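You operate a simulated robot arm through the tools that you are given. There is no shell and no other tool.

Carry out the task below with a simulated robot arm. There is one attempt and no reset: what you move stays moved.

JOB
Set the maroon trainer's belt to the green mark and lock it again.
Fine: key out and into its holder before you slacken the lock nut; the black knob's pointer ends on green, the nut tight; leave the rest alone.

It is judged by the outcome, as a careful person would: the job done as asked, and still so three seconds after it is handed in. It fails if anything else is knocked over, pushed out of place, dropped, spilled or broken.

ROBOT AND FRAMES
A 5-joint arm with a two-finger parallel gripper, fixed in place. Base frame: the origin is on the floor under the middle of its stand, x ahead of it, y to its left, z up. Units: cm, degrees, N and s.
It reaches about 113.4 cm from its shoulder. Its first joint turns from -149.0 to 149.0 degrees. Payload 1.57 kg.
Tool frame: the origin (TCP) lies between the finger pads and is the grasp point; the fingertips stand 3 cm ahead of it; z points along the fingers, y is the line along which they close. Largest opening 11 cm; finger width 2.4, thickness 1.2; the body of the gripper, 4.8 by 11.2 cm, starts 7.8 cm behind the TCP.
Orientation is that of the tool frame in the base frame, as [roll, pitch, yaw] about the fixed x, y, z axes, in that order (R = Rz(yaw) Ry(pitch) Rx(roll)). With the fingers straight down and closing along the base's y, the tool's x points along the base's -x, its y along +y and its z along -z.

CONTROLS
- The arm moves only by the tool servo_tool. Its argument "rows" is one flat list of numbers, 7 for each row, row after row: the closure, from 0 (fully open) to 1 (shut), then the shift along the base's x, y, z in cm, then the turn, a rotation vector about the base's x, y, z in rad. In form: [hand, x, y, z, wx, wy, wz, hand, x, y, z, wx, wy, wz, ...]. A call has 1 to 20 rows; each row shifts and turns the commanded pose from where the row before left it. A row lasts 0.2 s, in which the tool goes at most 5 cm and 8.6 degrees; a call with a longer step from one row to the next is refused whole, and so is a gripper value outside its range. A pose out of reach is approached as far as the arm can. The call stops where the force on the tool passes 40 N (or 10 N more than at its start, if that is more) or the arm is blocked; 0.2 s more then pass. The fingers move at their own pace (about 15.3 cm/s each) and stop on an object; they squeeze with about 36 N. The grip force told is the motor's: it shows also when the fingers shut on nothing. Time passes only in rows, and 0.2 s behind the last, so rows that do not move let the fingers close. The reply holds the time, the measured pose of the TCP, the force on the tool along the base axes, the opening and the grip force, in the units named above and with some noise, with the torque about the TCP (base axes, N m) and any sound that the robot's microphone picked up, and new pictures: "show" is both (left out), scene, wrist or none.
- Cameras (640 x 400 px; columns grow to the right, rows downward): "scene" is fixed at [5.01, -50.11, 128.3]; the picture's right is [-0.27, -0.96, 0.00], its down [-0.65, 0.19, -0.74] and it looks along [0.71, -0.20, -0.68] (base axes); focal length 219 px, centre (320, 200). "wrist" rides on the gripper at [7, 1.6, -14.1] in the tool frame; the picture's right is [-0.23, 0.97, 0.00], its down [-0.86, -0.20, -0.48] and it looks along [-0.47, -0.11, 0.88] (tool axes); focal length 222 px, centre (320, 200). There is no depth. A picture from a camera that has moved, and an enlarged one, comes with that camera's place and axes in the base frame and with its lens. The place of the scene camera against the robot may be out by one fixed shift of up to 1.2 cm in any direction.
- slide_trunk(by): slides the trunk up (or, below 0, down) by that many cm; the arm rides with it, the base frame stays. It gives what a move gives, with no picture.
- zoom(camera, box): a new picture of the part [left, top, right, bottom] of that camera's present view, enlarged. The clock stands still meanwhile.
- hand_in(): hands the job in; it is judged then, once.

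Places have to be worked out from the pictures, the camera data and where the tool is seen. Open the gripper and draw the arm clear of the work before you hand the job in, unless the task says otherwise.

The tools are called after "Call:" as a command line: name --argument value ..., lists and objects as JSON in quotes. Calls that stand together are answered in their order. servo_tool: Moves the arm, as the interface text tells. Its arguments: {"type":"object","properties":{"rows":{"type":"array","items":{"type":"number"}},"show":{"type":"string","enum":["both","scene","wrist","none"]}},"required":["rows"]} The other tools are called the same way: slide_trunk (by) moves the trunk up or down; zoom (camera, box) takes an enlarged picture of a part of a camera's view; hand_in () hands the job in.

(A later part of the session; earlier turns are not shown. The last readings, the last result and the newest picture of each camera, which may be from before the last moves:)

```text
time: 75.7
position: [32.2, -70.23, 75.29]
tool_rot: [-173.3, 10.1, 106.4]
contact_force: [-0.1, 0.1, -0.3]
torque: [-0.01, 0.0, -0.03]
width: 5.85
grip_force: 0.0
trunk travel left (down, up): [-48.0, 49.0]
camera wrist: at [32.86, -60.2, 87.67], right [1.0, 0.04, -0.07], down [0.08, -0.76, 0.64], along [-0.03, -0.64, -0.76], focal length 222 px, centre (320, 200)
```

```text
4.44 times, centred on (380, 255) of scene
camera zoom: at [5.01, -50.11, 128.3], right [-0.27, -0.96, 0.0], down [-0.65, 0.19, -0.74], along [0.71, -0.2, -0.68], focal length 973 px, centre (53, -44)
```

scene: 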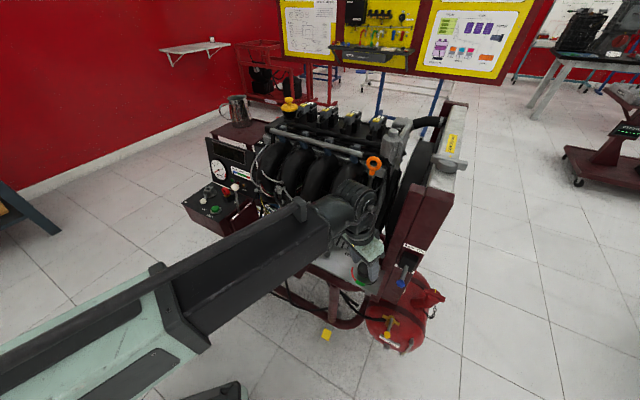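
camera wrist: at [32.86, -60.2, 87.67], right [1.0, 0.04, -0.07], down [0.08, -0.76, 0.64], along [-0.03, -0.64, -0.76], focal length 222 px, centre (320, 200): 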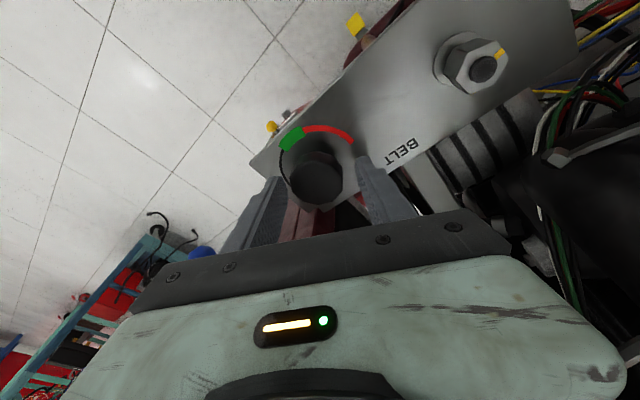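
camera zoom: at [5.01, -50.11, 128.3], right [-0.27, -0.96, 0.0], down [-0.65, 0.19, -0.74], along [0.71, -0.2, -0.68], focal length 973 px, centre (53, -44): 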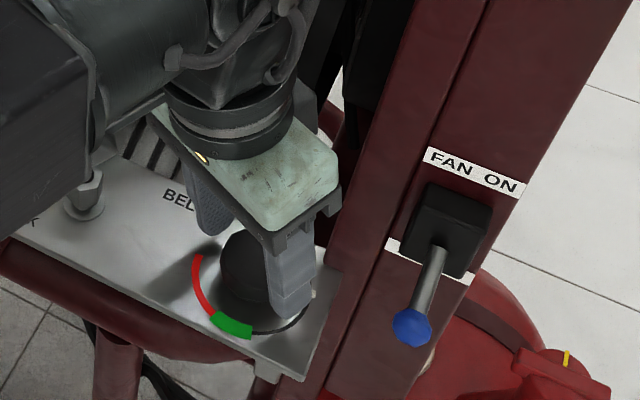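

The knob is centred between the pads; its top is at about z≈72.6. I shift slightly, descend 1.0 cm and close on the knob.

Call:
servo_tool --rows '[0.47, -0.12, -0.03, 0, 0, 0, 0]' --show "none"

Call:
slide_trunk --by -1.0

Call:
servo_tool --rows '[0.55, 0, 0, 0, 0, 0, 0, 0.6, 0, 0, 0, 0, 0, 0, 0.7, 0, 0, 0, 0, 0, 0, 1, 0, 0, 0, 0, 0, 0]' --show "wrist"

Call:
zoom --camera "wrist" --box '[250, 100, 400, 230]'

Call:
zoom --camera "scene" --box '[340, 230, 410, 290]'

```text
time: 76.1
position: [32.06, -70.1, 75.17]
tool_rot: [-173.3, 10.1, 106.5]
contact_force: [0.4, -0.2, -0.4]
torque: [-0.04, -0.01, 0.03]
width: 5.82
grip_force: 0.0
trunk travel left (down, up): [-48.0, 49.0]
```

```text
time: 76.7
position: [32.12, -70.12, 74.1]
tool_rot: [-173.2, 10.1, 106.5]
contact_force: [0.3, -0.7, -0.2]
torque: [0.0, 0.01, 0.02]
width: 5.84
grip_force: 0.1
trunk travel left (down, up): [-47.0, 50.0]
```

```text
time: 77.7
position: [31.84, -70.18, 74.08]
tool_rot: [-173.2, 10.1, 106.5]
contact_force: [-14.7, -5.0, 0.9]
torque: [-0.06, 0.33, -0.05]
width: 4.36
grip_force: 44.6
trunk travel left (down, up): [-47.0, 50.0]
camera wrist: at [32.57, -60.28, 86.69], right [1.0, 0.04, -0.07], down [0.08, -0.76, 0.64], along [-0.03, -0.64, -0.76], focal length 222 px, centre (320, 200)
```

wrist: 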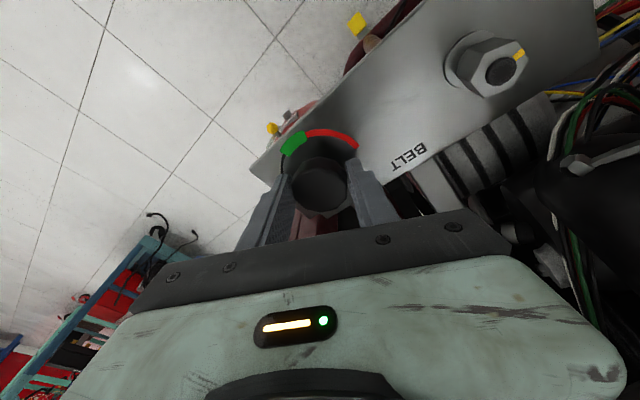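

```text
3.08 times, centred on (325, 165) of wrist
camera zoom: at [32.57, -60.28, 86.69], right [1.0, 0.04, -0.07], down [0.08, -0.76, 0.64], along [-0.03, -0.64, -0.76], focal length 684 px, centre (305, 308)
```

zoom: 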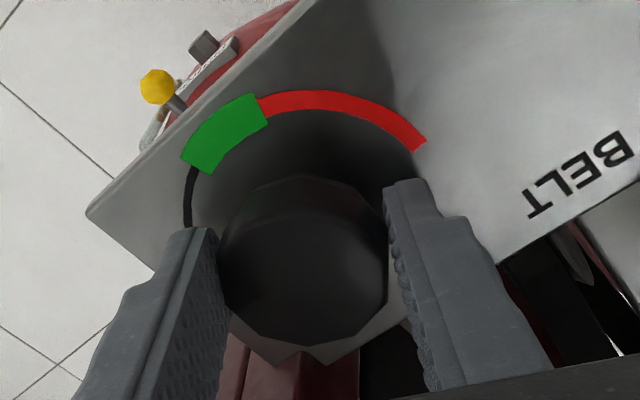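

```text
6.67 times, centred on (375, 260) of scene
camera zoom: at [5.01, -50.11, 128.3], right [-0.27, -0.96, 0.0], down [-0.65, 0.19, -0.74], along [0.71, -0.2, -0.68], focal length 1459 px, centre (-47, -200)
```

zoom: 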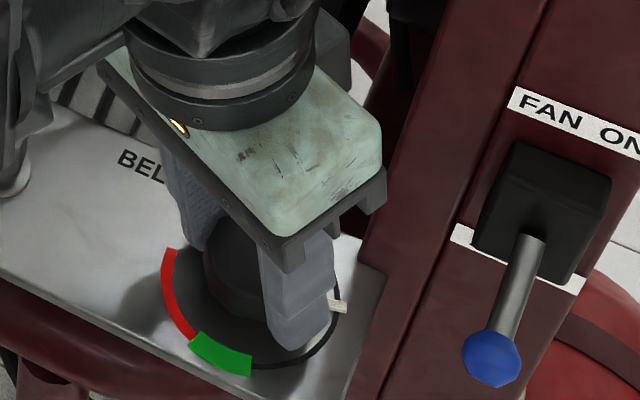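

Gripped on the knob (4.36 cm). The knob pulls the tool ~0.2 cm in -x, so I re-centre and begin turning clockwise about the tool axis by 10°, watching torque.

Call:
servo_tool --rows '[1, -0.12, -0.04, 0, 0, 0, 0, 1, -0.08, -0.03, 0, 0, 0, 0, 1, 0, 0, 0, -0.0037, -0.0117, -0.057, 1, 0, 0, 0, -0.0037, -0.0117, -0.057, 1, 0, 0, 0, -0.0037, -0.0117, -0.057]' --show "none"

Call:
zoom --camera "scene" --box '[340, 230, 410, 290]'

Call:
zoom --camera "wrist" --box '[250, 100, 400, 230]'

```text
time: 78.9
position: [31.89, -70.31, 74.24]
tool_rot: [-175.3, 11.1, 96.3]
contact_force: [-4.3, -2.5, 2.0]
torque: [0.9, -0.01, -0.02]
width: 4.31
grip_force: 45.0
trunk travel left (down, up): [-47.0, 50.0]
```

```text
6.67 times, centred on (375, 260) of scene
camera zoom: at [5.01, -50.11, 128.3], right [-0.27, -0.96, 0.0], down [-0.65, 0.19, -0.74], along [0.71, -0.2, -0.68], focal length 1459 px, centre (-47, -200)
```

zoom: 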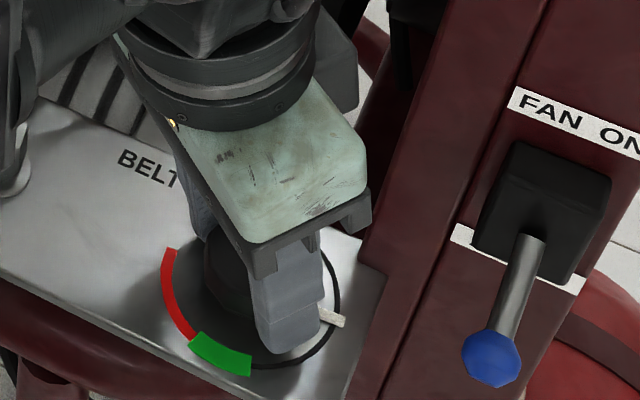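

```text
3.08 times, centred on (325, 165) of wrist
camera zoom: at [33.81, -60.35, 86.61], right [0.99, -0.13, -0.04], down [-0.08, -0.76, 0.65], along [-0.11, -0.64, -0.76], focal length 684 px, centre (305, 308)
```

zoom: 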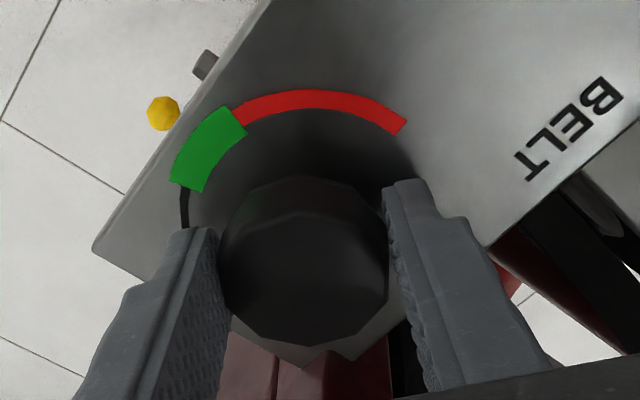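

The pointer moves with the tool, with little torque: the knob is free. I continue clockwise by another 27°.

Call:
servo_tool --rows '[1, 0, 0, 0, -0.005, -0.016, -0.0782, 1, 0, 0, 0, -0.005, -0.016, -0.0782, 1, 0, 0, 0, -0.005, -0.016, -0.0782, 1, 0, 0, 0, -0.005, -0.016, -0.0782, 1, 0, 0, 0, -0.005, -0.016, -0.0782, 1, 0, 0, 0, -0.005, -0.016, -0.0782]' --show "none"

Call:
zoom --camera "scene" --box '[340, 230, 410, 290]'

```text
time: 80.3
position: [32.08, -70.24, 74.2]
tool_rot: [178.9, 12.1, 68.2]
contact_force: [5.1, -0.5, 7.7]
torque: [0.06, 0.44, 0.01]
width: 4.3
grip_force: 44.9
trunk travel left (down, up): [-47.0, 50.0]
```

```text
6.67 times, centred on (375, 260) of scene
camera zoom: at [5.01, -50.11, 128.3], right [-0.27, -0.96, 0.0], down [-0.65, 0.19, -0.74], along [0.71, -0.2, -0.68], focal length 1459 px, centre (-47, -200)
```

zoom: 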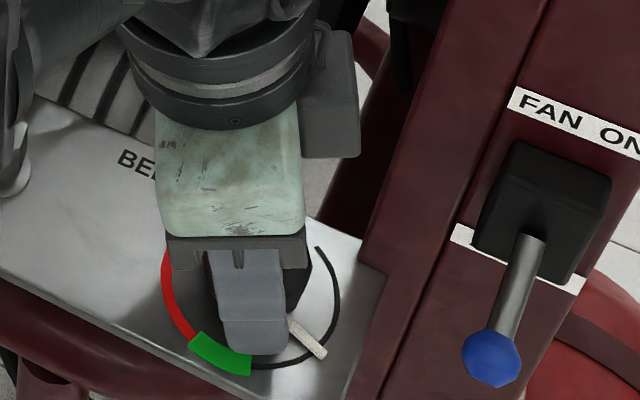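

38° done, forces small. I continue another 27° clockwise to complete this stroke.

Call:
servo_tool --rows '[1, -0.02, 0, 0, -0.005, -0.016, -0.0782, 1, -0.02, 0, 0, -0.005, -0.016, -0.0782, 1, 0, 0, 0, -0.005, -0.016, -0.0782, 1, 0, 0, 0, -0.005, -0.016, -0.0782, 1, 0, 0, 0, -0.005, -0.016, -0.0782, 1, 0, 0, 0, -0.005, -0.016, -0.0782]' --show "none"

Call:
zoom --camera "scene" --box '[340, 230, 410, 290]'

Call:
zoom --camera "wrist" --box '[250, 80, 400, 230]'

```text
time: 81.7
position: [32.15, -70.21, 74.17]
tool_rot: [173.5, 10.3, 40.3]
contact_force: [15.8, -8.2, 1.6]
torque: [-0.18, 1.02, 0.06]
width: 4.34
grip_force: 44.9
trunk travel left (down, up): [-47.0, 50.0]
```

```text
6.67 times, centred on (375, 260) of scene
camera zoom: at [5.01, -50.11, 128.3], right [-0.27, -0.96, 0.0], down [-0.65, 0.19, -0.74], along [0.71, -0.2, -0.68], focal length 1459 px, centre (-47, -200)
```

zoom: 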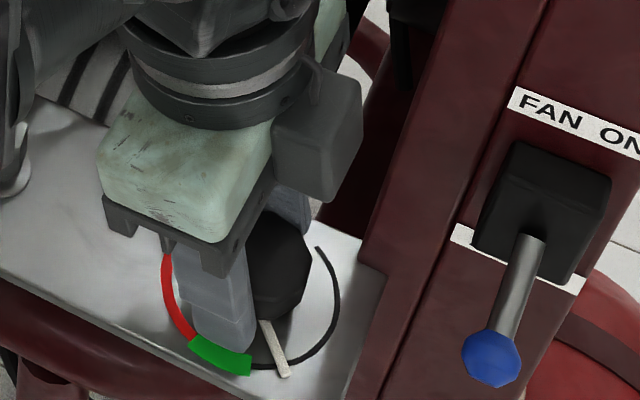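

```text
2.67 times, centred on (325, 155) of wrist
camera zoom: at [39.34, -64.1, 86.95], right [0.47, -0.87, 0.15], down [-0.74, -0.3, 0.6], along [-0.48, -0.39, -0.79], focal length 592 px, centre (307, 320)
```

zoom: 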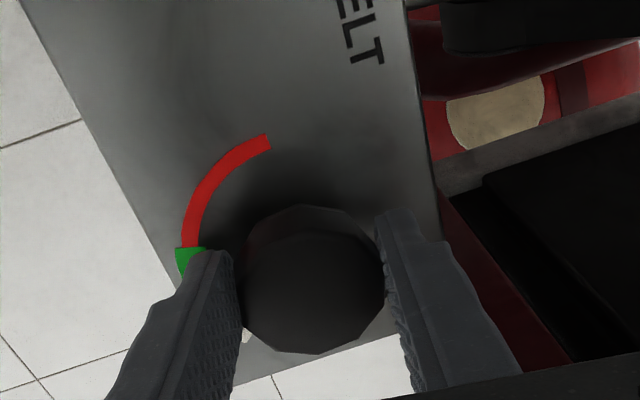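

Pointer is now around 170°, near the green band's edge. I relax, open, raise 3 cm, and roll back 81° counter-clockwise to re-grip clear of the pointer.

Call:
servo_tool --rows '[1, 0.05, -0.03, 0, 0, 0, 0, 0.8, 0, 0, 0, 0, 0, 0, 0.6, 0, 0, 0, 0, 0, 0, 0.47, 0, 0, 0, 0, 0, 0, 0.47, 0, 0, 0, 0, 0, 0]' --show "none"

Call:
slide_trunk --by 3.2

Call:
servo_tool --rows '[0.45, 0, 0, 0, 0.0074, 0.0235, 0.1149, 0.45, 0, 0, 0, 0.0074, 0.0235, 0.1149, 0.45, 0, 0, 0, 0.0074, 0.0235, 0.1149, 0.45, 0, 0, 0, 0.0074, 0.0235, 0.1149, 0.45, 0, 0, 0, 0.0074, 0.0235, 0.1149, 0.45, 0, 0, 0, 0.0074, 0.0235, 0.1149, 0.45, 0, 0, 0, 0.0074, 0.0235, 0.1149, 0.45, 0, 0, 0, 0.0074, 0.0235, 0.1149, 0.45, 0, 0, 0, 0.0074, 0.0235, 0.1149, 0.45, 0, 0, 0, 0.0074, 0.0235, 0.1149, 0.45, 0, 0, 0, 0.0074, 0.0235, 0.1149, 0.45, 0, 0, 0, 0.0074, 0.0235, 0.1149]' --show "both"

Call:
zoom --camera "wrist" --box '[230, 80, 400, 230]'

Call:
zoom --camera "scene" --box '[340, 230, 410, 290]'

```text
time: 82.9
position: [31.91, -70.32, 74.21]
tool_rot: [173.4, 10.3, 40.3]
contact_force: [0.2, -0.8, 0.4]
torque: [-0.01, 0.03, 0.01]
width: 5.8
grip_force: 0.0
trunk travel left (down, up): [-47.0, 50.0]
```

```text
time: 83.6
position: [31.94, -70.17, 77.39]
tool_rot: [173.5, 10.3, 40.3]
contact_force: [0.3, -0.1, -0.3]
torque: [0.0, 0.01, -0.03]
width: 5.84
grip_force: 0.1
trunk travel left (down, up): [-50.2, 46.8]
```

```text
time: 86.2
position: [31.99, -70.29, 77.48]
tool_rot: [-170.7, 8.0, 122.4]
contact_force: [0.4, 1.0, -0.2]
torque: [0.03, 0.0, -0.01]
width: 6.05
grip_force: 0.2
trunk travel left (down, up): [-50.2, 46.8]
camera wrist: at [30.6, -60.7, 90.06], right [0.94, 0.31, -0.12], down [0.32, -0.72, 0.62], along [0.1, -0.62, -0.78], focal length 222 px, centre (320, 200)
```

scene: 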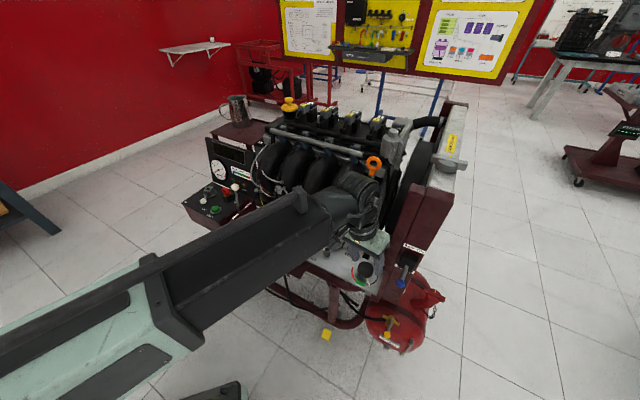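
wrist: 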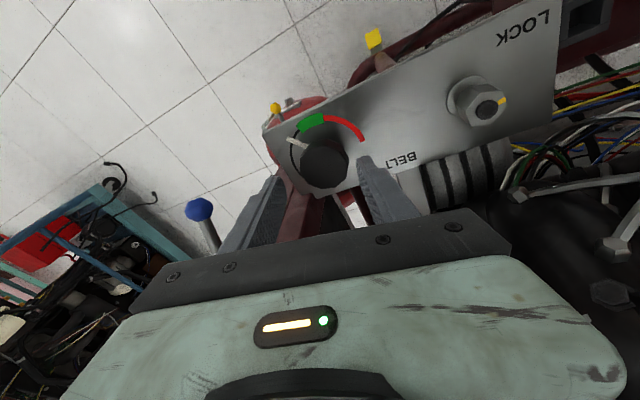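

```text
2.67 times, centred on (315, 155) of wrist
camera zoom: at [30.6, -60.7, 90.06], right [0.94, 0.31, -0.12], down [0.32, -0.72, 0.62], along [0.1, -0.62, -0.78], focal length 592 px, centre (333, 320)
```

zoom: 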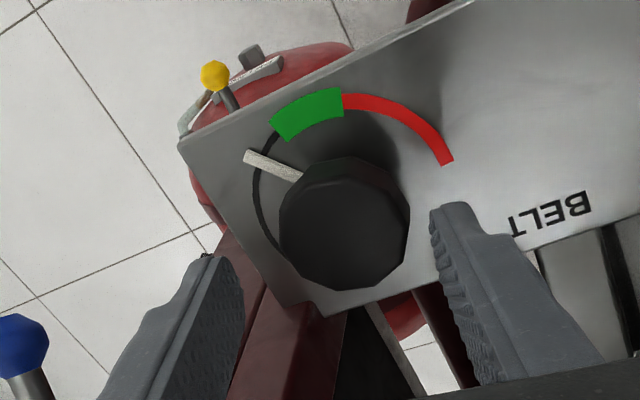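

```text
6.67 times, centred on (375, 260) of scene
camera zoom: at [5.01, -50.11, 128.3], right [-0.27, -0.96, 0.0], down [-0.65, 0.19, -0.74], along [0.71, -0.2, -0.68], focal length 1459 px, centre (-47, -200)
```

zoom: 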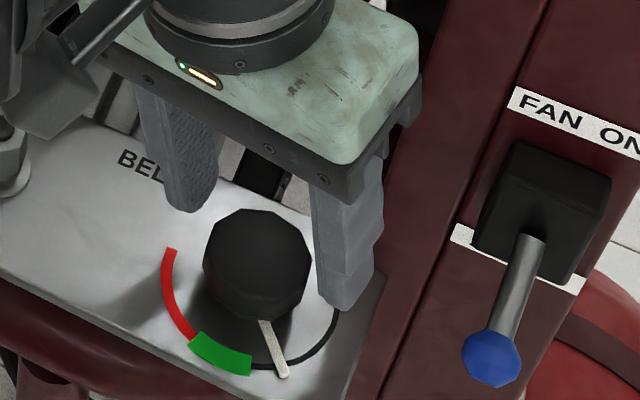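

The wrist view gives the pointer at ≈168°, green centre ≈134°: 34° to go. I lower 3.2 cm, close on the knob again and check.

Call:
slide_trunk --by -3.2

Call:
servo_tool --rows '[0.55, 0, 0, 0, 0, 0, 0, 0.6, 0, 0, 0, 0, 0, 0, 0.7, 0, 0, 0, 0, 0, 0, 1, 0, 0, 0, 0, 0, 0]' --show "none"

Call:
zoom --camera "wrist" --box '[230, 80, 400, 230]'

```text
time: 87.0
position: [32.03, -70.24, 74.19]
tool_rot: [-170.7, 7.9, 122.4]
contact_force: [2.3, -2.1, 10.7]
torque: [0.2, -0.35, -0.12]
width: 6.0
grip_force: 0.2
trunk travel left (down, up): [-47.0, 50.0]
```

```text
time: 88.0
position: [31.85, -70.37, 74.11]
tool_rot: [-170.8, 7.9, 122.3]
contact_force: [-4.3, 1.7, -4.9]
torque: [0.0, -0.21, -0.04]
width: 4.39
grip_force: 44.5
trunk travel left (down, up): [-47.0, 50.0]
```

```text
2.67 times, centred on (315, 155) of wrist
camera zoom: at [30.59, -60.7, 86.85], right [0.94, 0.3, -0.12], down [0.31, -0.72, 0.62], along [0.1, -0.62, -0.78], focal length 592 px, centre (333, 320)
```

zoom: 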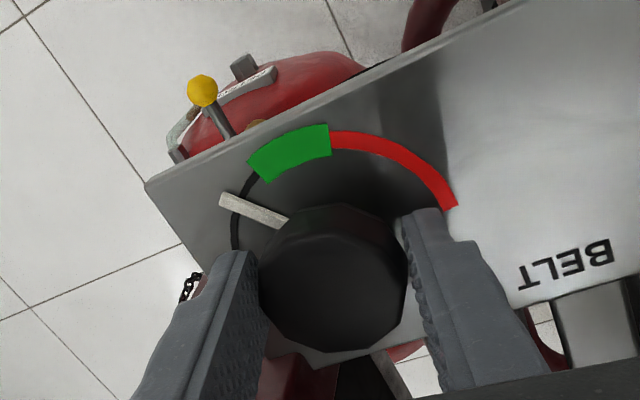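

Gripped again (4.39 cm), pointer in clear view. I turn 34° clockwise to bring the pointer onto green.

Call:
servo_tool --rows '[1, 0, 0, 0, -0.0047, -0.0148, -0.0726, 1, 0, 0, 0, -0.0047, -0.0148, -0.0726, 1, 0, 0, 0, -0.0047, -0.0148, -0.0726, 1, 0, 0, 0, -0.0047, -0.0148, -0.0726, 1, 0, 0, 0, -0.0047, -0.0148, -0.0726]' --show "none"

Call:
zoom --camera "wrist" --box '[230, 80, 400, 230]'

Call:
zoom --camera "scene" --box '[340, 230, 410, 290]'

```text
time: 89.2
position: [31.89, -70.33, 74.19]
tool_rot: [-174.3, 10.7, 100.9]
contact_force: [-0.7, -2.6, 1.0]
torque: [0.82, 0.15, 0.0]
width: 4.36
grip_force: 44.5
trunk travel left (down, up): [-47.0, 50.0]
```

```text
2.67 times, centred on (315, 155) of wrist
camera zoom: at [33.26, -60.35, 86.61], right [1.0, -0.05, -0.05], down [-0.01, -0.76, 0.65], along [-0.07, -0.64, -0.76], focal length 592 px, centre (333, 320)
```

zoom: 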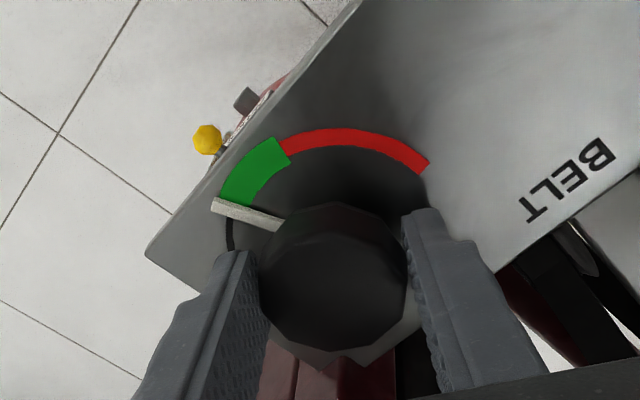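

```text
6.67 times, centred on (375, 260) of scene
camera zoom: at [5.01, -50.11, 128.3], right [-0.27, -0.96, 0.0], down [-0.65, 0.19, -0.74], along [0.71, -0.2, -0.68], focal length 1459 px, centre (-47, -200)
```

zoom: 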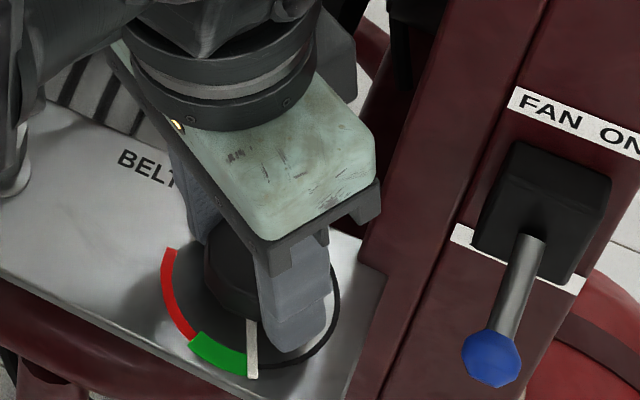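

The pointer has reached the green's edge (≈149°). About 16° more brings it to the centre of the green band.

Call:
servo_tool --rows '[1, 0, 0, 0, -0.0047, -0.0148, -0.0726, 1, 0, 0, 0, -0.0047, -0.0148, -0.0726, 1, 0, 0, 0, -0.0047, -0.0148, -0.0726, 1, 0, 0, 0, -0.0044, -0.014, -0.068]' --show "none"

Call:
zoom --camera "wrist" --box '[230, 80, 400, 230]'

Call:
zoom --camera "scene" --box '[340, 230, 410, 290]'

```text
time: 90.2
position: [31.99, -70.27, 74.21]
tool_rot: [-177.7, 12.0, 83.8]
contact_force: [3.1, -0.2, -2.4]
torque: [0.13, 0.43, -0.01]
width: 4.34
grip_force: 44.8
trunk travel left (down, up): [-47.0, 50.0]
```

```text
2.67 times, centred on (315, 155) of wrist
camera zoom: at [35.33, -60.74, 86.55], right [0.94, -0.33, 0.01], down [-0.26, -0.71, 0.65], along [-0.21, -0.62, -0.76], focal length 592 px, centre (333, 320)
```

zoom: 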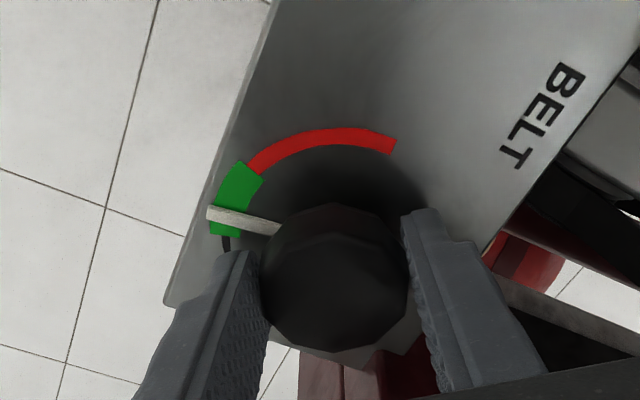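

```text
6.67 times, centred on (375, 260) of scene
camera zoom: at [5.01, -50.11, 128.3], right [-0.27, -0.96, 0.0], down [-0.65, 0.19, -0.74], along [0.71, -0.2, -0.68], focal length 1459 px, centre (-47, -200)
```

zoom: 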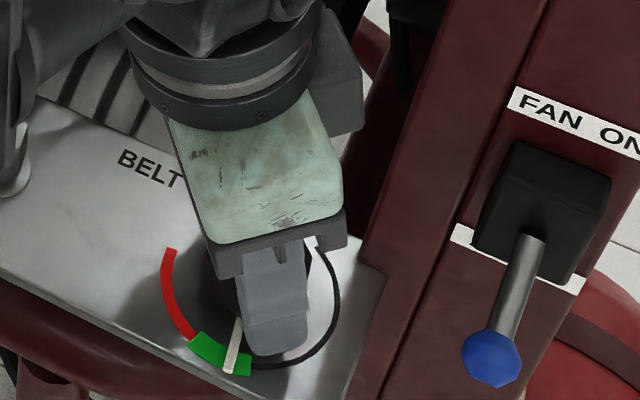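

The pointer computes to ≈135°, the green spans 114°–155°: it's centred. I open, raise 4 cm, and check that the pointer stays.

Call:
servo_tool --rows '[0.8, 0, 0, 0, 0, 0, 0, 0.6, 0, 0, 0, 0, 0, 0, 0.47, 0, 0, 0, 0, 0, 0, 0.47, 0, 0, 0, 0, 0, 0]' --show "none"

Call:
slide_trunk --by 5

Call:
zoom --camera "wrist" --box '[230, 80, 400, 230]'

Call:
zoom --camera "scene" --box '[340, 230, 410, 290]'

```text
time: 91.2
position: [31.93, -70.22, 74.19]
tool_rot: [-177.8, 12.0, 83.9]
contact_force: [0.9, 0.8, -0.5]
torque: [-0.06, 0.01, -0.03]
width: 5.81
grip_force: 0.1
trunk travel left (down, up): [-47.0, 50.0]
```

```text
time: 92.1
position: [32.05, -70.34, 79.31]
tool_rot: [-177.8, 12.0, 83.9]
contact_force: [-0.4, -0.1, -0.8]
torque: [0.03, 0.0, 0.01]
width: 5.8
grip_force: 0.0
trunk travel left (down, up): [-52.0, 45.0]
```

```text
2.67 times, centred on (315, 155) of wrist
camera zoom: at [35.28, -60.74, 91.57], right [0.94, -0.33, 0.01], down [-0.26, -0.71, 0.65], along [-0.21, -0.62, -0.76], focal length 592 px, centre (333, 320)
```

zoom: 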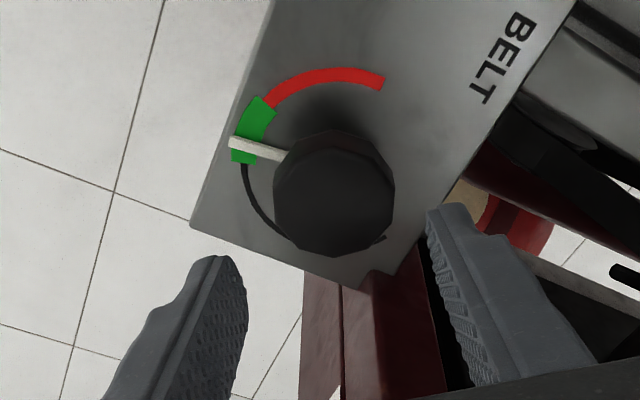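

```text
6.67 times, centred on (375, 260) of scene
camera zoom: at [5.01, -50.11, 128.3], right [-0.27, -0.96, 0.0], down [-0.65, 0.19, -0.74], along [0.71, -0.2, -0.68], focal length 1459 px, centre (-47, -200)
```

zoom: 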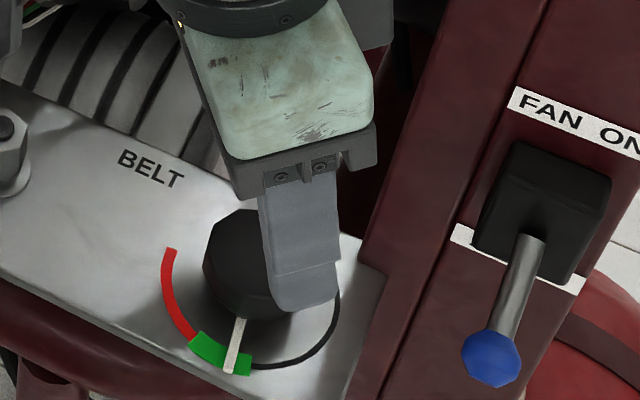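

The pointer stays on green (≈135–138° against a band of 113°–155°). I rise 14 cm with the tilt kept, then move away from the post to above the nut and straighten the tool.

Call:
slide_trunk --by 14

Call:
servo_tool --rows '[0.5, 1.4, 1.35, 0, 0, 0, 0, 0.5, 1.4, 1.35, 0, 0, 0, 0, 0.5, 1.4, 1.35, 0, 0, 0, 0, 0.5, 1.4, 1.35, 0, 0, 0, 0, 0.5, 1.4, 1.35, 0, 0, 0, 0, 0.5, 1.35, 1.3, 0, 0, 0, 0, 0.5, 0, 0, 0, 0.0667, -0.021, 0, 0.5, 0, 0, 0, 0.0667, -0.021, 0, 0.5, 0, 0, 0, 0.0666, -0.021, 0, 0.5, 0, 0, 0, 0, 0, 0]' --show "both"

```text
time: 93.8
position: [32.02, -70.31, 93.19]
tool_rot: [-177.7, 11.9, 83.8]
contact_force: [-0.2, -0.8, -0.5]
torque: [0.0, 0.03, 0.02]
width: 5.82
grip_force: 0.1
trunk travel left (down, up): [-66.0, 31.0]
```

```text
time: 96.0
position: [40.37, -62.2, 92.57]
tool_rot: [180.0, 0.1, 83.5]
contact_force: [-0.7, -0.5, -0.2]
torque: [0.01, -0.01, -0.02]
width: 5.48
grip_force: 0.1
out of reach, approached as far as the arm can: row 7
trunk travel left (down, up): [-66.0, 31.0]
camera wrist: at [42.8, -55.36, 106.85], right [0.94, -0.33, 0.0], down [-0.29, -0.83, 0.48], along [-0.16, -0.45, -0.88], focal length 222 px, centre (320, 200)
```

scene: 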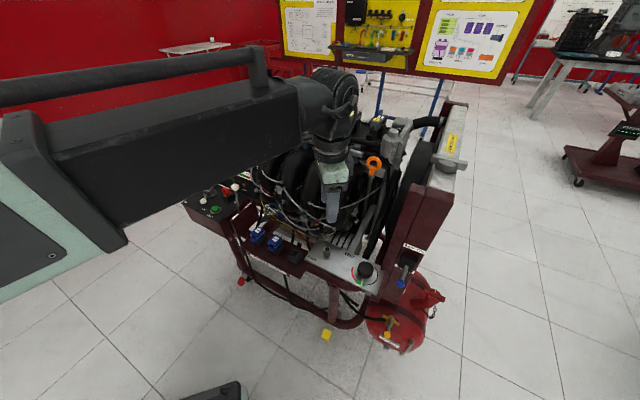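
wrist: 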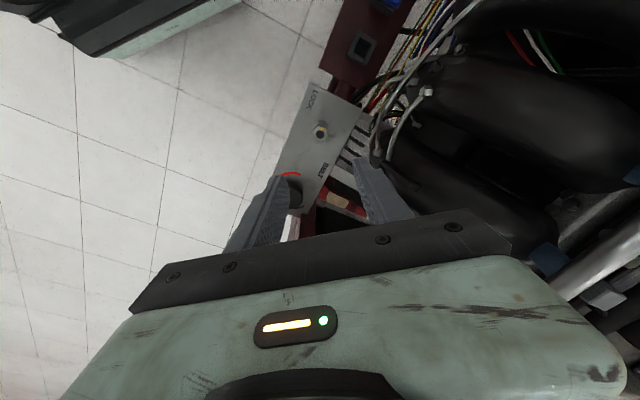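

Tool is vertical above the nut. I turn +122.7° to yaw 206° (closing along 116°, matching the slackened nut's flats), fine-adjust xy, and look.

Call:
servo_tool --rows '[0.6, -0.005, 0.003, 0, 0, 0, 0.1338, 0.6, -0.005, 0.003, 0, 0, 0, 0.1338, 0.6, -0.005, 0.003, 0, 0, 0, 0.1338, 0.6, -0.005, 0.003, 0, 0, 0, 0.1338, 0.6, -0.005, 0.003, 0, 0, 0, 0.1338, 0.6, -0.005, 0.003, 0, 0, 0, 0.1338, 0.6, -0.005, 0.003, 0, 0, 0, 0.1338, 0.6, -0.005, 0.003, 0, 0, 0, 0.1338, 0.6, -0.005, 0.003, 0, 0, 0, 0.1338, 0.6, -0.005, 0.003, 0, 0, 0, 0.1338, 0.6, -0.005, 0.003, 0, 0, 0, 0.1338, 0.6, -0.005, 0.003, 0, 0, 0, 0.1338, 0.6, -0.005, 0.003, 0, 0, 0, 0.1338, 0.6, -0.005, 0.003, 0, 0, 0, 0.1338, 0.6, -0.005, 0.003, 0, 0, 0, 0.1338, 0.6, -0.005, 0, 0, 0, 0, 0.1338]' --show "wrist"

Call:
zoom --camera "wrist" --box '[290, 110, 350, 160]'

Call:
zoom --camera "wrist" --box '[260, 0, 380, 110]'

```text
time: 99.4
position: [40.15, -62.27, 92.55]
tool_rot: [-180.0, 0.3, -153.5]
contact_force: [-0.1, 0.2, -0.3]
torque: [0.01, 0.03, 0.0]
width: 4.41
grip_force: 0.0
trunk travel left (down, up): [-66.0, 31.0]
camera wrist: at [33.22, -63.79, 106.84], right [-0.23, 0.97, 0.0], down [0.85, 0.2, 0.48], along [0.47, 0.11, -0.88], focal length 222 px, centre (320, 200)
```

wrist: 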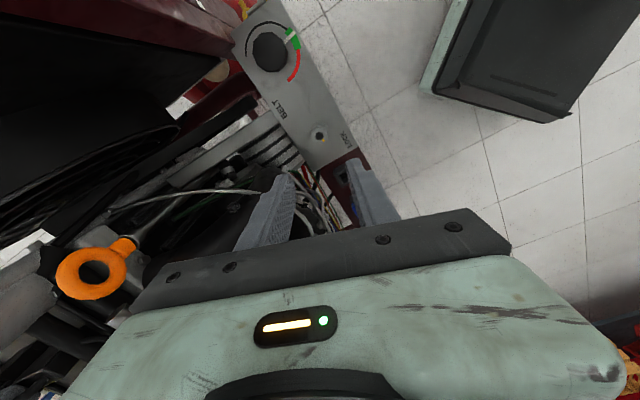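

```text
8.00 times, centred on (320, 135) of wrist
camera zoom: at [33.22, -63.79, 106.84], right [-0.23, 0.97, 0.0], down [0.85, 0.2, 0.48], along [0.47, 0.11, -0.88], focal length 1777 px, centre (320, 720)
```

zoom: 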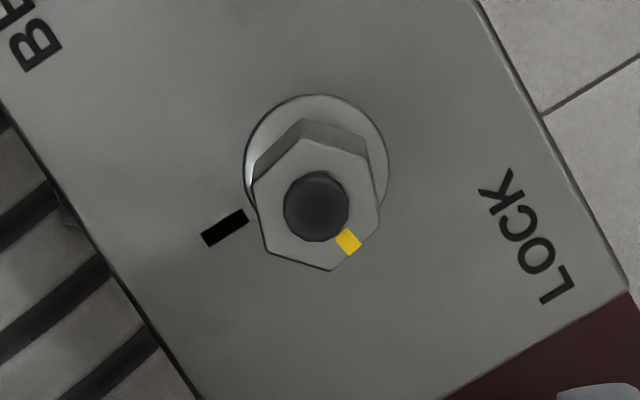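

```text
3.64 times, centred on (320, 55) of wrist
camera zoom: at [33.22, -63.79, 106.84], right [-0.23, 0.97, 0.0], down [0.85, 0.2, 0.48], along [0.47, 0.11, -0.88], focal length 808 px, centre (320, 727)
```

zoom: 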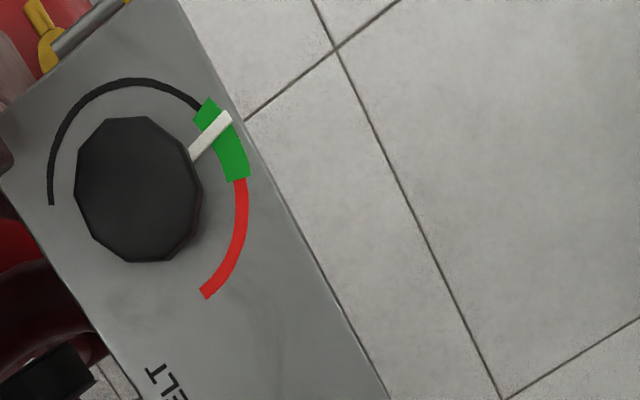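

The pointer sits inside green (≈139° vs band 112°–155°). The nut is centred and its flats match the fingers. I descend 17.3 cm in two steps to grip it.

Call:
slide_trunk --by -13

Call:
zoom --camera "wrist" --box '[260, 110, 380, 210]'

Call:
slide_trunk --by -4.3

Call:
zoom --camera "wrist" --box '[260, 120, 380, 220]'

```text
time: 101.0
position: [40.15, -62.27, 79.66]
tool_rot: [-180.0, 0.2, -153.7]
contact_force: [-0.1, 0.1, 0.1]
torque: [0.01, -0.03, -0.01]
width: 4.42
grip_force: 0.1
trunk travel left (down, up): [-53.0, 44.0]
```

```text
4.00 times, centred on (320, 160) of wrist
camera zoom: at [33.22, -63.77, 93.85], right [-0.23, 0.97, 0.0], down [0.85, 0.2, 0.48], along [0.47, 0.11, -0.88], focal length 888 px, centre (320, 360)
```

zoom: 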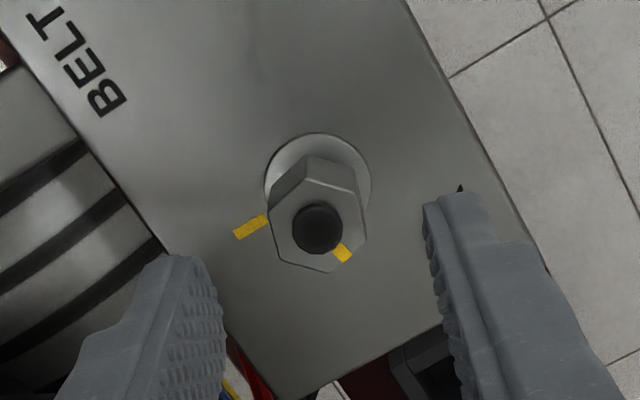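

```text
time: 101.8
position: [40.18, -62.22, 75.25]
tool_rot: [180.0, 0.2, -153.7]
contact_force: [-0.1, 0.4, -0.4]
torque: [0.0, -0.02, 0.0]
width: 4.4
grip_force: 0.1
trunk travel left (down, up): [-48.7, 48.3]
```

```text
4.00 times, centred on (320, 170) of wrist
camera zoom: at [33.22, -63.77, 89.54], right [-0.23, 0.97, 0.0], down [0.85, 0.2, 0.48], along [0.47, 0.11, -0.88], focal length 888 px, centre (320, 320)
```

zoom: 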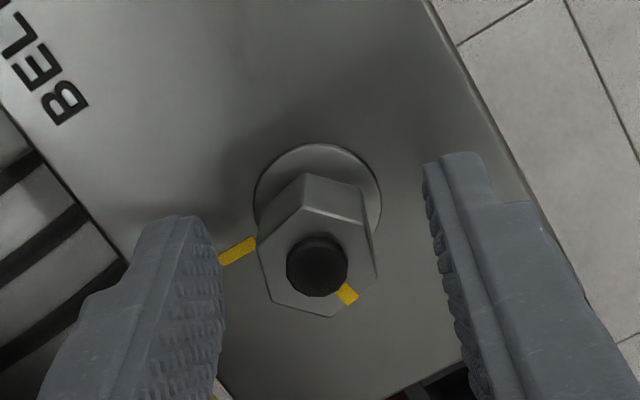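

The nut is between the fingers as before. I close and turn clockwise, first 20° to check forces.

Call:
servo_tool --rows '[0.75, 0.04, 0, 0, 0, 0, 0, 1, 0, 0, 0, 0, 0, 0, 1, 0, 0, 0, 0, 0, 0, 1, 0, 0, 0, 0, 0, -0.07, 1, 0, 0, 0, 0, 0, -0.07, 1, 0, 0, 0, 0, 0, -0.07, 1, 0, 0, 0, 0, 0, -0.07, 1, 0, 0, 0, 0, 0, -0.07]' --show "none"

```text
time: 103.6
position: [40.28, -62.15, 75.4]
tool_rot: [-179.9, 0.2, -173.8]
contact_force: [7.2, -13.2, 11.5]
torque: [-0.36, -0.06, -0.01]
width: 2.19
grip_force: 34.1
trunk travel left (down, up): [-48.7, 48.3]
```

Side force moderate; I trim by (+0.02, -0.04) and continue clockwise another 40°.

Call:
servo_tool --rows '[1, 0.02, -0.035, 0, 0, 0, -0.07, 1, 0, 0, 0, 0, 0, -0.07, 1, 0, 0, 0, 0, 0, -0.07, 1, 0, 0, 0, 0, 0, -0.07, 1, 0, 0, 0, 0, 0, -0.07, 1, 0, 0, 0, 0, 0, -0.07, 1, 0, 0, 0, 0, 0, -0.07, 1, 0, 0, 0, 0, 0, -0.07, 1, 0, 0, 0, 0, 0, -0.07, 1, 0, 0, 0, 0, 0, -0.07]' --show "none"

Call:
zoom --camera "wrist" --box '[260, 120, 380, 220]'

```text
time: 105.8
position: [40.2, -62.1, 75.33]
tool_rot: [180.0, 0.1, 146.0]
contact_force: [-1.3, 20.0, -11.9]
torque: [0.05, -0.49, 0.05]
width: 2.19
grip_force: 34.9
trunk travel left (down, up): [-48.7, 48.3]
```

```text
4.00 times, centred on (320, 170) of wrist
camera zoom: at [35.41, -56.81, 89.56], right [0.73, 0.68, 0.0], down [0.6, -0.64, 0.48], along [0.33, -0.35, -0.88], focal length 888 px, centre (320, 320)
```

zoom: 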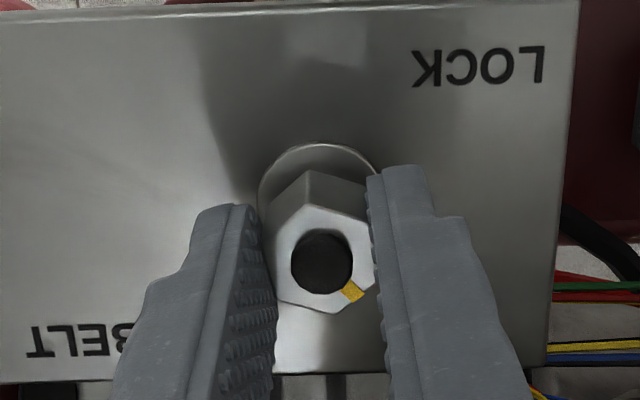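

Nut is back by 60°; 41° left. I trim +y, open, swing the open gripper +60° back and re-grip.

Call:
servo_tool --rows '[1, 0, 0.05, 0, 0, 0, 0, 0.85, 0, 0, 0, 0, 0, 0, 0.7, 0, 0, 0, 0, 0, 0, 0.6, 0, 0, 0, 0, 0, 0, 0.6, 0, 0, 0, 0, 0, 0.1164, 0.6, 0, 0, 0, 0, 0, 0.1164, 0.6, 0, 0, 0, 0, 0, 0.1164, 0.6, 0, 0, 0, 0, 0, 0.1164, 0.6, 0, 0, 0, 0, 0, 0.1164, 0.6, 0, 0, 0, 0, 0, 0.1164, 0.6, 0, 0, 0, 0, 0, 0.1164, 0.6, 0, 0, 0, 0, 0, 0.1164, 0.6, 0, 0, 0, 0, 0, 0.1164]' --show "none"

Call:
zoom --camera "wrist" --box '[260, 120, 380, 220]'

```text
time: 108.6
position: [40.15, -62.21, 75.26]
tool_rot: [-180.0, 0.2, -153.6]
contact_force: [-0.9, -0.5, 0.0]
torque: [-0.02, -0.02, -0.02]
width: 4.4
grip_force: 0.1
trunk travel left (down, up): [-48.7, 48.3]
```

```text
4.00 times, centred on (320, 170) of wrist
camera zoom: at [33.29, -63.74, 89.54], right [-0.23, 0.97, 0.0], down [0.85, 0.2, 0.48], along [0.47, 0.11, -0.88], focal length 888 px, centre (320, 320)
```

zoom: 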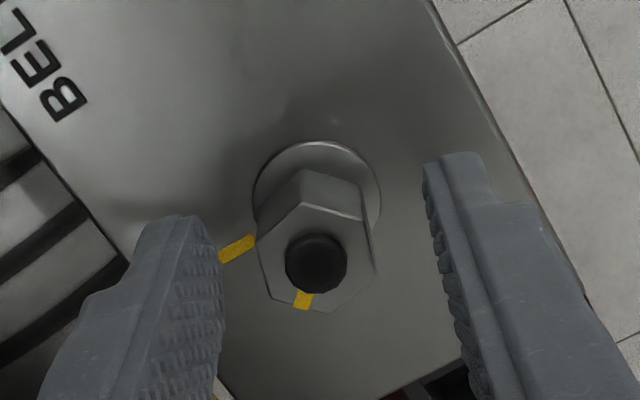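

Flats aligned again, 41° to go until the marks meet. I close and turn clockwise 38°, watching the torque.

Call:
servo_tool --rows '[0.75, 0, 0, 0, 0, 0, 0, 1, 0, 0, 0, 0, 0, 0, 1, 0, 0, 0, 0, 0, 0, 1, 0, 0, 0, 0, 0, -0.07, 1, 0, 0, 0, 0, 0, -0.07, 1, 0, 0, 0, 0, 0, -0.07, 1, 0, 0, 0, 0, 0, -0.07, 1, 0, 0, 0, 0, 0, -0.07, 1, 0, 0, 0, 0, 0, -0.07, 1, 0, 0, 0, 0, 0, -0.07]' --show "none"

Call:
zoom --camera "wrist" --box '[260, 120, 380, 220]'

```text
time: 110.8
position: [40.24, -62.14, 75.38]
tool_rot: [-179.9, 0.2, 178.2]
contact_force: [10.1, -15.1, 13.6]
torque: [-0.33, 0.4, -0.03]
width: 2.19
grip_force: 34.9
trunk travel left (down, up): [-48.7, 48.3]
```

```text
4.00 times, centred on (320, 170) of wrist
camera zoom: at [33.36, -60.25, 89.53], right [0.26, 0.97, 0.0], down [0.85, -0.23, 0.48], along [0.47, -0.12, -0.88], focal length 888 px, centre (320, 320)
```

zoom: 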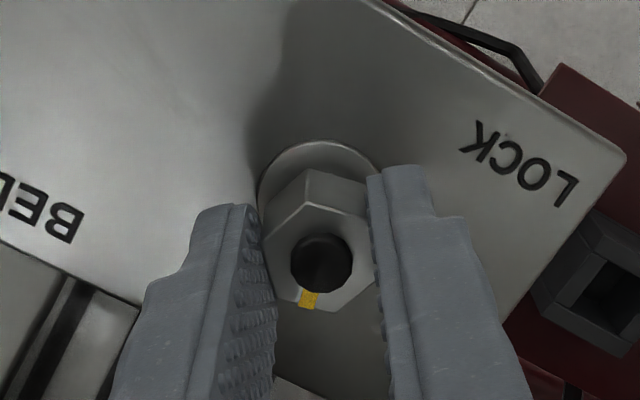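

13° left. I trim the side load and turn 12° more, then look at torque.

Call:
servo_tool --rows '[1, 0.025, -0.035, 0, 0, 0, -0.05, 1, 0, 0, 0, 0, 0, -0.05, 1, 0, 0, 0, 0, 0, -0.05, 1, 0, 0, 0, 0, 0, -0.05]' --show "none"

Call:
zoom --camera "wrist" --box '[260, 120, 380, 220]'

```text
time: 111.8
position: [40.16, -62.25, 75.3]
tool_rot: [-179.9, 0.3, 166.7]
contact_force: [8.3, -4.8, 6.8]
torque: [-0.25, -0.9, -0.05]
width: 2.21
grip_force: 35.1
trunk travel left (down, up): [-48.7, 48.3]
```

```text
4.00 times, centred on (320, 170) of wrist
camera zoom: at [33.87, -58.9, 89.53], right [0.45, 0.9, 0.0], down [0.78, -0.39, 0.48], along [0.43, -0.21, -0.88], focal length 888 px, centre (320, 320)
```

zoom: 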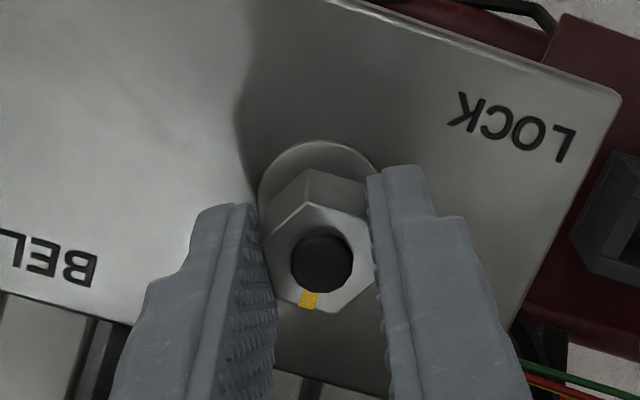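

Nearly home (1.7° to go). I turn in small steps now and watch for the torque to rise as it seats.

Call:
servo_tool --rows '[1, 0, 0, 0, 0, 0, -0.03, 1, 0, 0, 0, 0, 0, -0.03, 1, 0, 0, 0, 0, 0, 0]' --show "none"

```text
time: 112.6
position: [40.16, -62.11, 75.29]
tool_rot: [180.0, 0.2, 163.3]
contact_force: [6.4, 1.7, 2.0]
torque: [-0.05, -0.34, 0.39]
width: 2.17
grip_force: 35.2
trunk travel left (down, up): [-48.7, 48.3]
```

Torque has risen to 0.39 Nm: the nut is on its stop. I snug it a bit more.

Call:
servo_tool --rows '[1, 0, 0, 0, 0, 0, -0.03, 1, 0, 0, 0, 0, 0, 0]' --show "none"

Call:
zoom --camera "wrist" --box '[260, 120, 380, 220]'

```text
time: 113.2
position: [40.18, -62.15, 75.3]
tool_rot: [-179.9, 0.1, 161.6]
contact_force: [0.4, 7.0, -4.9]
torque: [0.09, -0.21, 0.46]
width: 2.19
grip_force: 34.9
trunk travel left (down, up): [-48.7, 48.3]
```

```text
4.00 times, centred on (320, 170) of wrist
camera zoom: at [34.16, -58.33, 89.55], right [0.52, 0.85, 0.0], down [0.75, -0.46, 0.48], along [0.41, -0.25, -0.88], focal length 888 px, centre (320, 320)
```

zoom: 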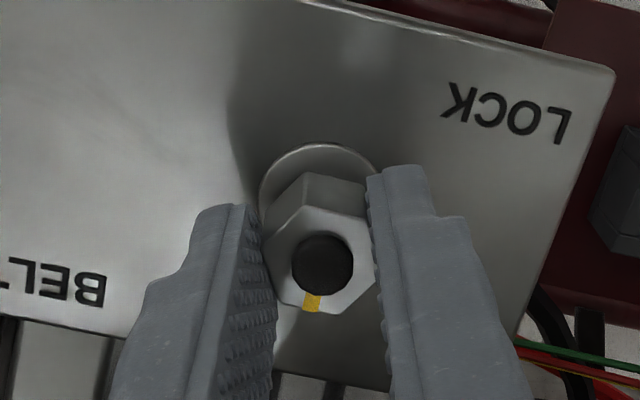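

The nut no longer follows (0.46 Nm, fingers creeping on the flats): it is tight. I open straight away without turning back, then raise and inspect the marks.

Call:
servo_tool --rows '[0.85, 0, 0, 0, 0, 0, 0, 0.7, 0, 0, 0, 0, 0, 0, 0.6, 0, 0, 0, 0, 0, 0, 0.6, 0, 0, 0, 0, 0, 0]' --show "none"

Call:
zoom --camera "wrist" --box '[260, 120, 380, 220]'

Call:
slide_trunk --by 15.4

Call:
zoom --camera "wrist" --box '[290, 110, 350, 160]'

Call:
zoom --camera "wrist" --box '[180, 50, 360, 170]'

```text
time: 114.2
position: [40.31, -62.24, 75.35]
tool_rot: [-180.0, 0.1, 161.5]
contact_force: [-0.6, 0.4, -0.1]
torque: [0.0, -0.01, 0.01]
width: 4.38
grip_force: 0.1
trunk travel left (down, up): [-48.7, 48.3]
```

```text
4.00 times, centred on (320, 170) of wrist
camera zoom: at [34.17, -58.37, 89.54], right [0.52, 0.85, 0.0], down [0.75, -0.46, 0.48], along [0.41, -0.25, -0.88], focal length 888 px, centre (320, 320)
```

zoom: 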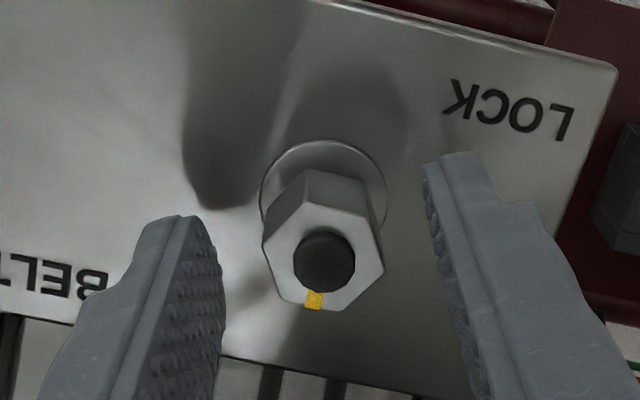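

```text
time: 116.0
position: [40.17, -62.25, 90.66]
tool_rot: [179.9, 0.2, 161.5]
contact_force: [-0.9, -1.3, -1.0]
torque: [0.01, -0.01, 0.01]
width: 4.4
grip_force: 0.1
trunk travel left (down, up): [-64.1, 32.9]
```

```text
8.00 times, centred on (320, 135) of wrist
camera zoom: at [34.16, -58.38, 104.94], right [0.52, 0.85, 0.0], down [0.75, -0.46, 0.48], along [0.41, -0.25, -0.88], focal length 1777 px, centre (320, 720)
```

zoom: 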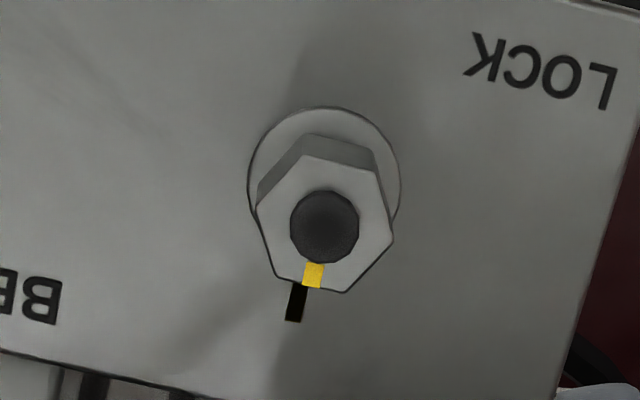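

```text
3.33 times, centred on (270, 110) of wrist
camera zoom: at [34.16, -58.38, 104.94], right [0.52, 0.85, 0.0], down [0.75, -0.46, 0.48], along [0.41, -0.25, -0.88], focal length 740 px, centre (487, 500)
```

zoom: 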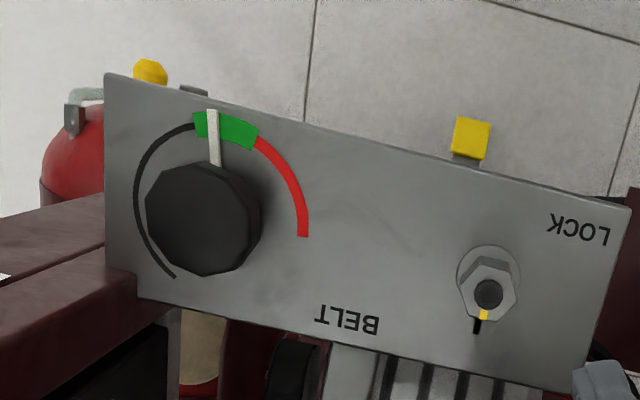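

The nut's mark is aligned with the plate mark (within ~1°), so it's tight as at the start. For a parallax-free check of the pointer, I rise to z≈113 and put the camera straight above the knob.

Call:
slide_trunk --by 22

Call:
servo_tool --rows '[0.6, -1.2, -2.5, 0, 0, 0, 0, 0.6, -1.2, -2.5, 0, 0, 0, 0, 0.6, -1.2, -2.5, 0, 0, 0, 0, 0.6, -1.1, -2.5, 0, 0, 0, 0, 0.6, 0, 0, 0, 0, 0, 0]' --show "both"

Call:
zoom --camera "wrist" --box '[290, 50, 350, 105]'

```text
time: 118.3
position: [40.19, -62.29, 112.86]
tool_rot: [180.0, 0.2, 161.6]
contact_force: [-1.0, -0.4, -0.4]
torque: [0.02, 0.01, 0.0]
width: 4.4
grip_force: 0.1
trunk travel left (down, up): [-86.1, 10.9]
```

```text
time: 119.5
position: [35.58, -72.25, 112.69]
tool_rot: [-180.0, 0.3, 161.7]
contact_force: [-0.3, 0.1, 0.2]
torque: [0.04, 0.01, 0.02]
width: 4.4
grip_force: 0.1
trunk travel left (down, up): [-86.1, 10.9]
camera wrist: at [29.49, -68.33, 126.94], right [0.52, 0.85, 0.0], down [0.75, -0.46, 0.48], along [0.41, -0.25, -0.88], focal length 222 px, centre (320, 200)
```

scene: 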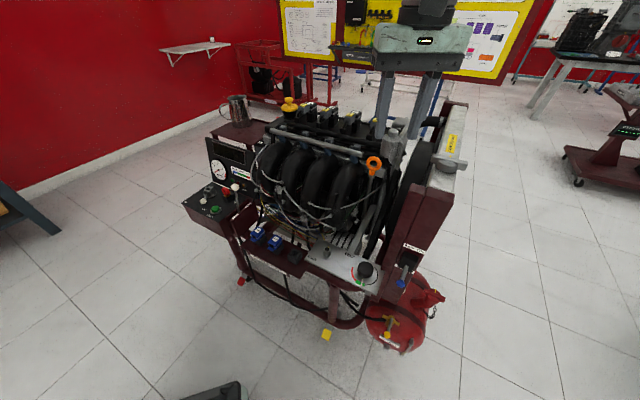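
wrist: 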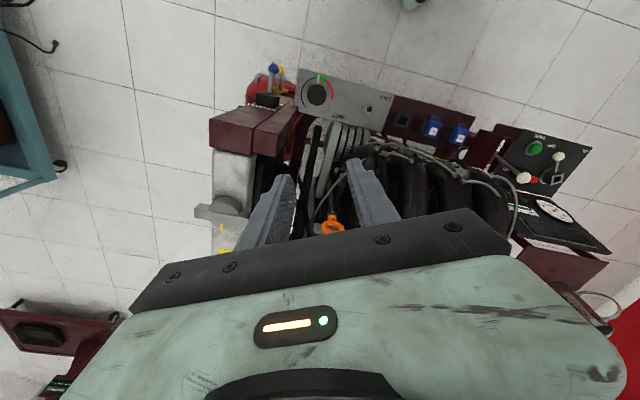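

```text
7.27 times, centred on (320, 78) of wrist
camera zoom: at [29.49, -68.33, 126.94], right [0.52, 0.85, 0.0], down [0.75, -0.46, 0.48], along [0.41, -0.25, -0.88], focal length 1615 px, centre (320, 1091)
```

zoom: 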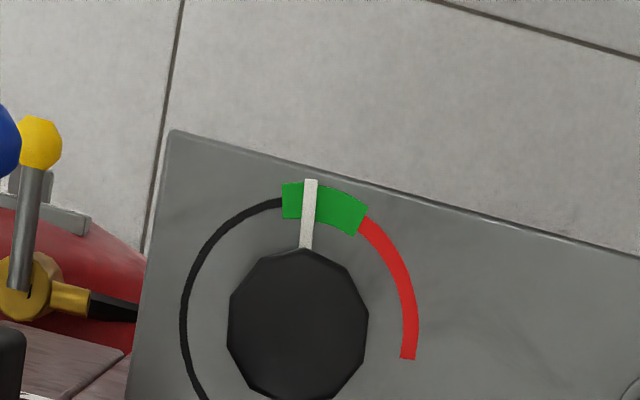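

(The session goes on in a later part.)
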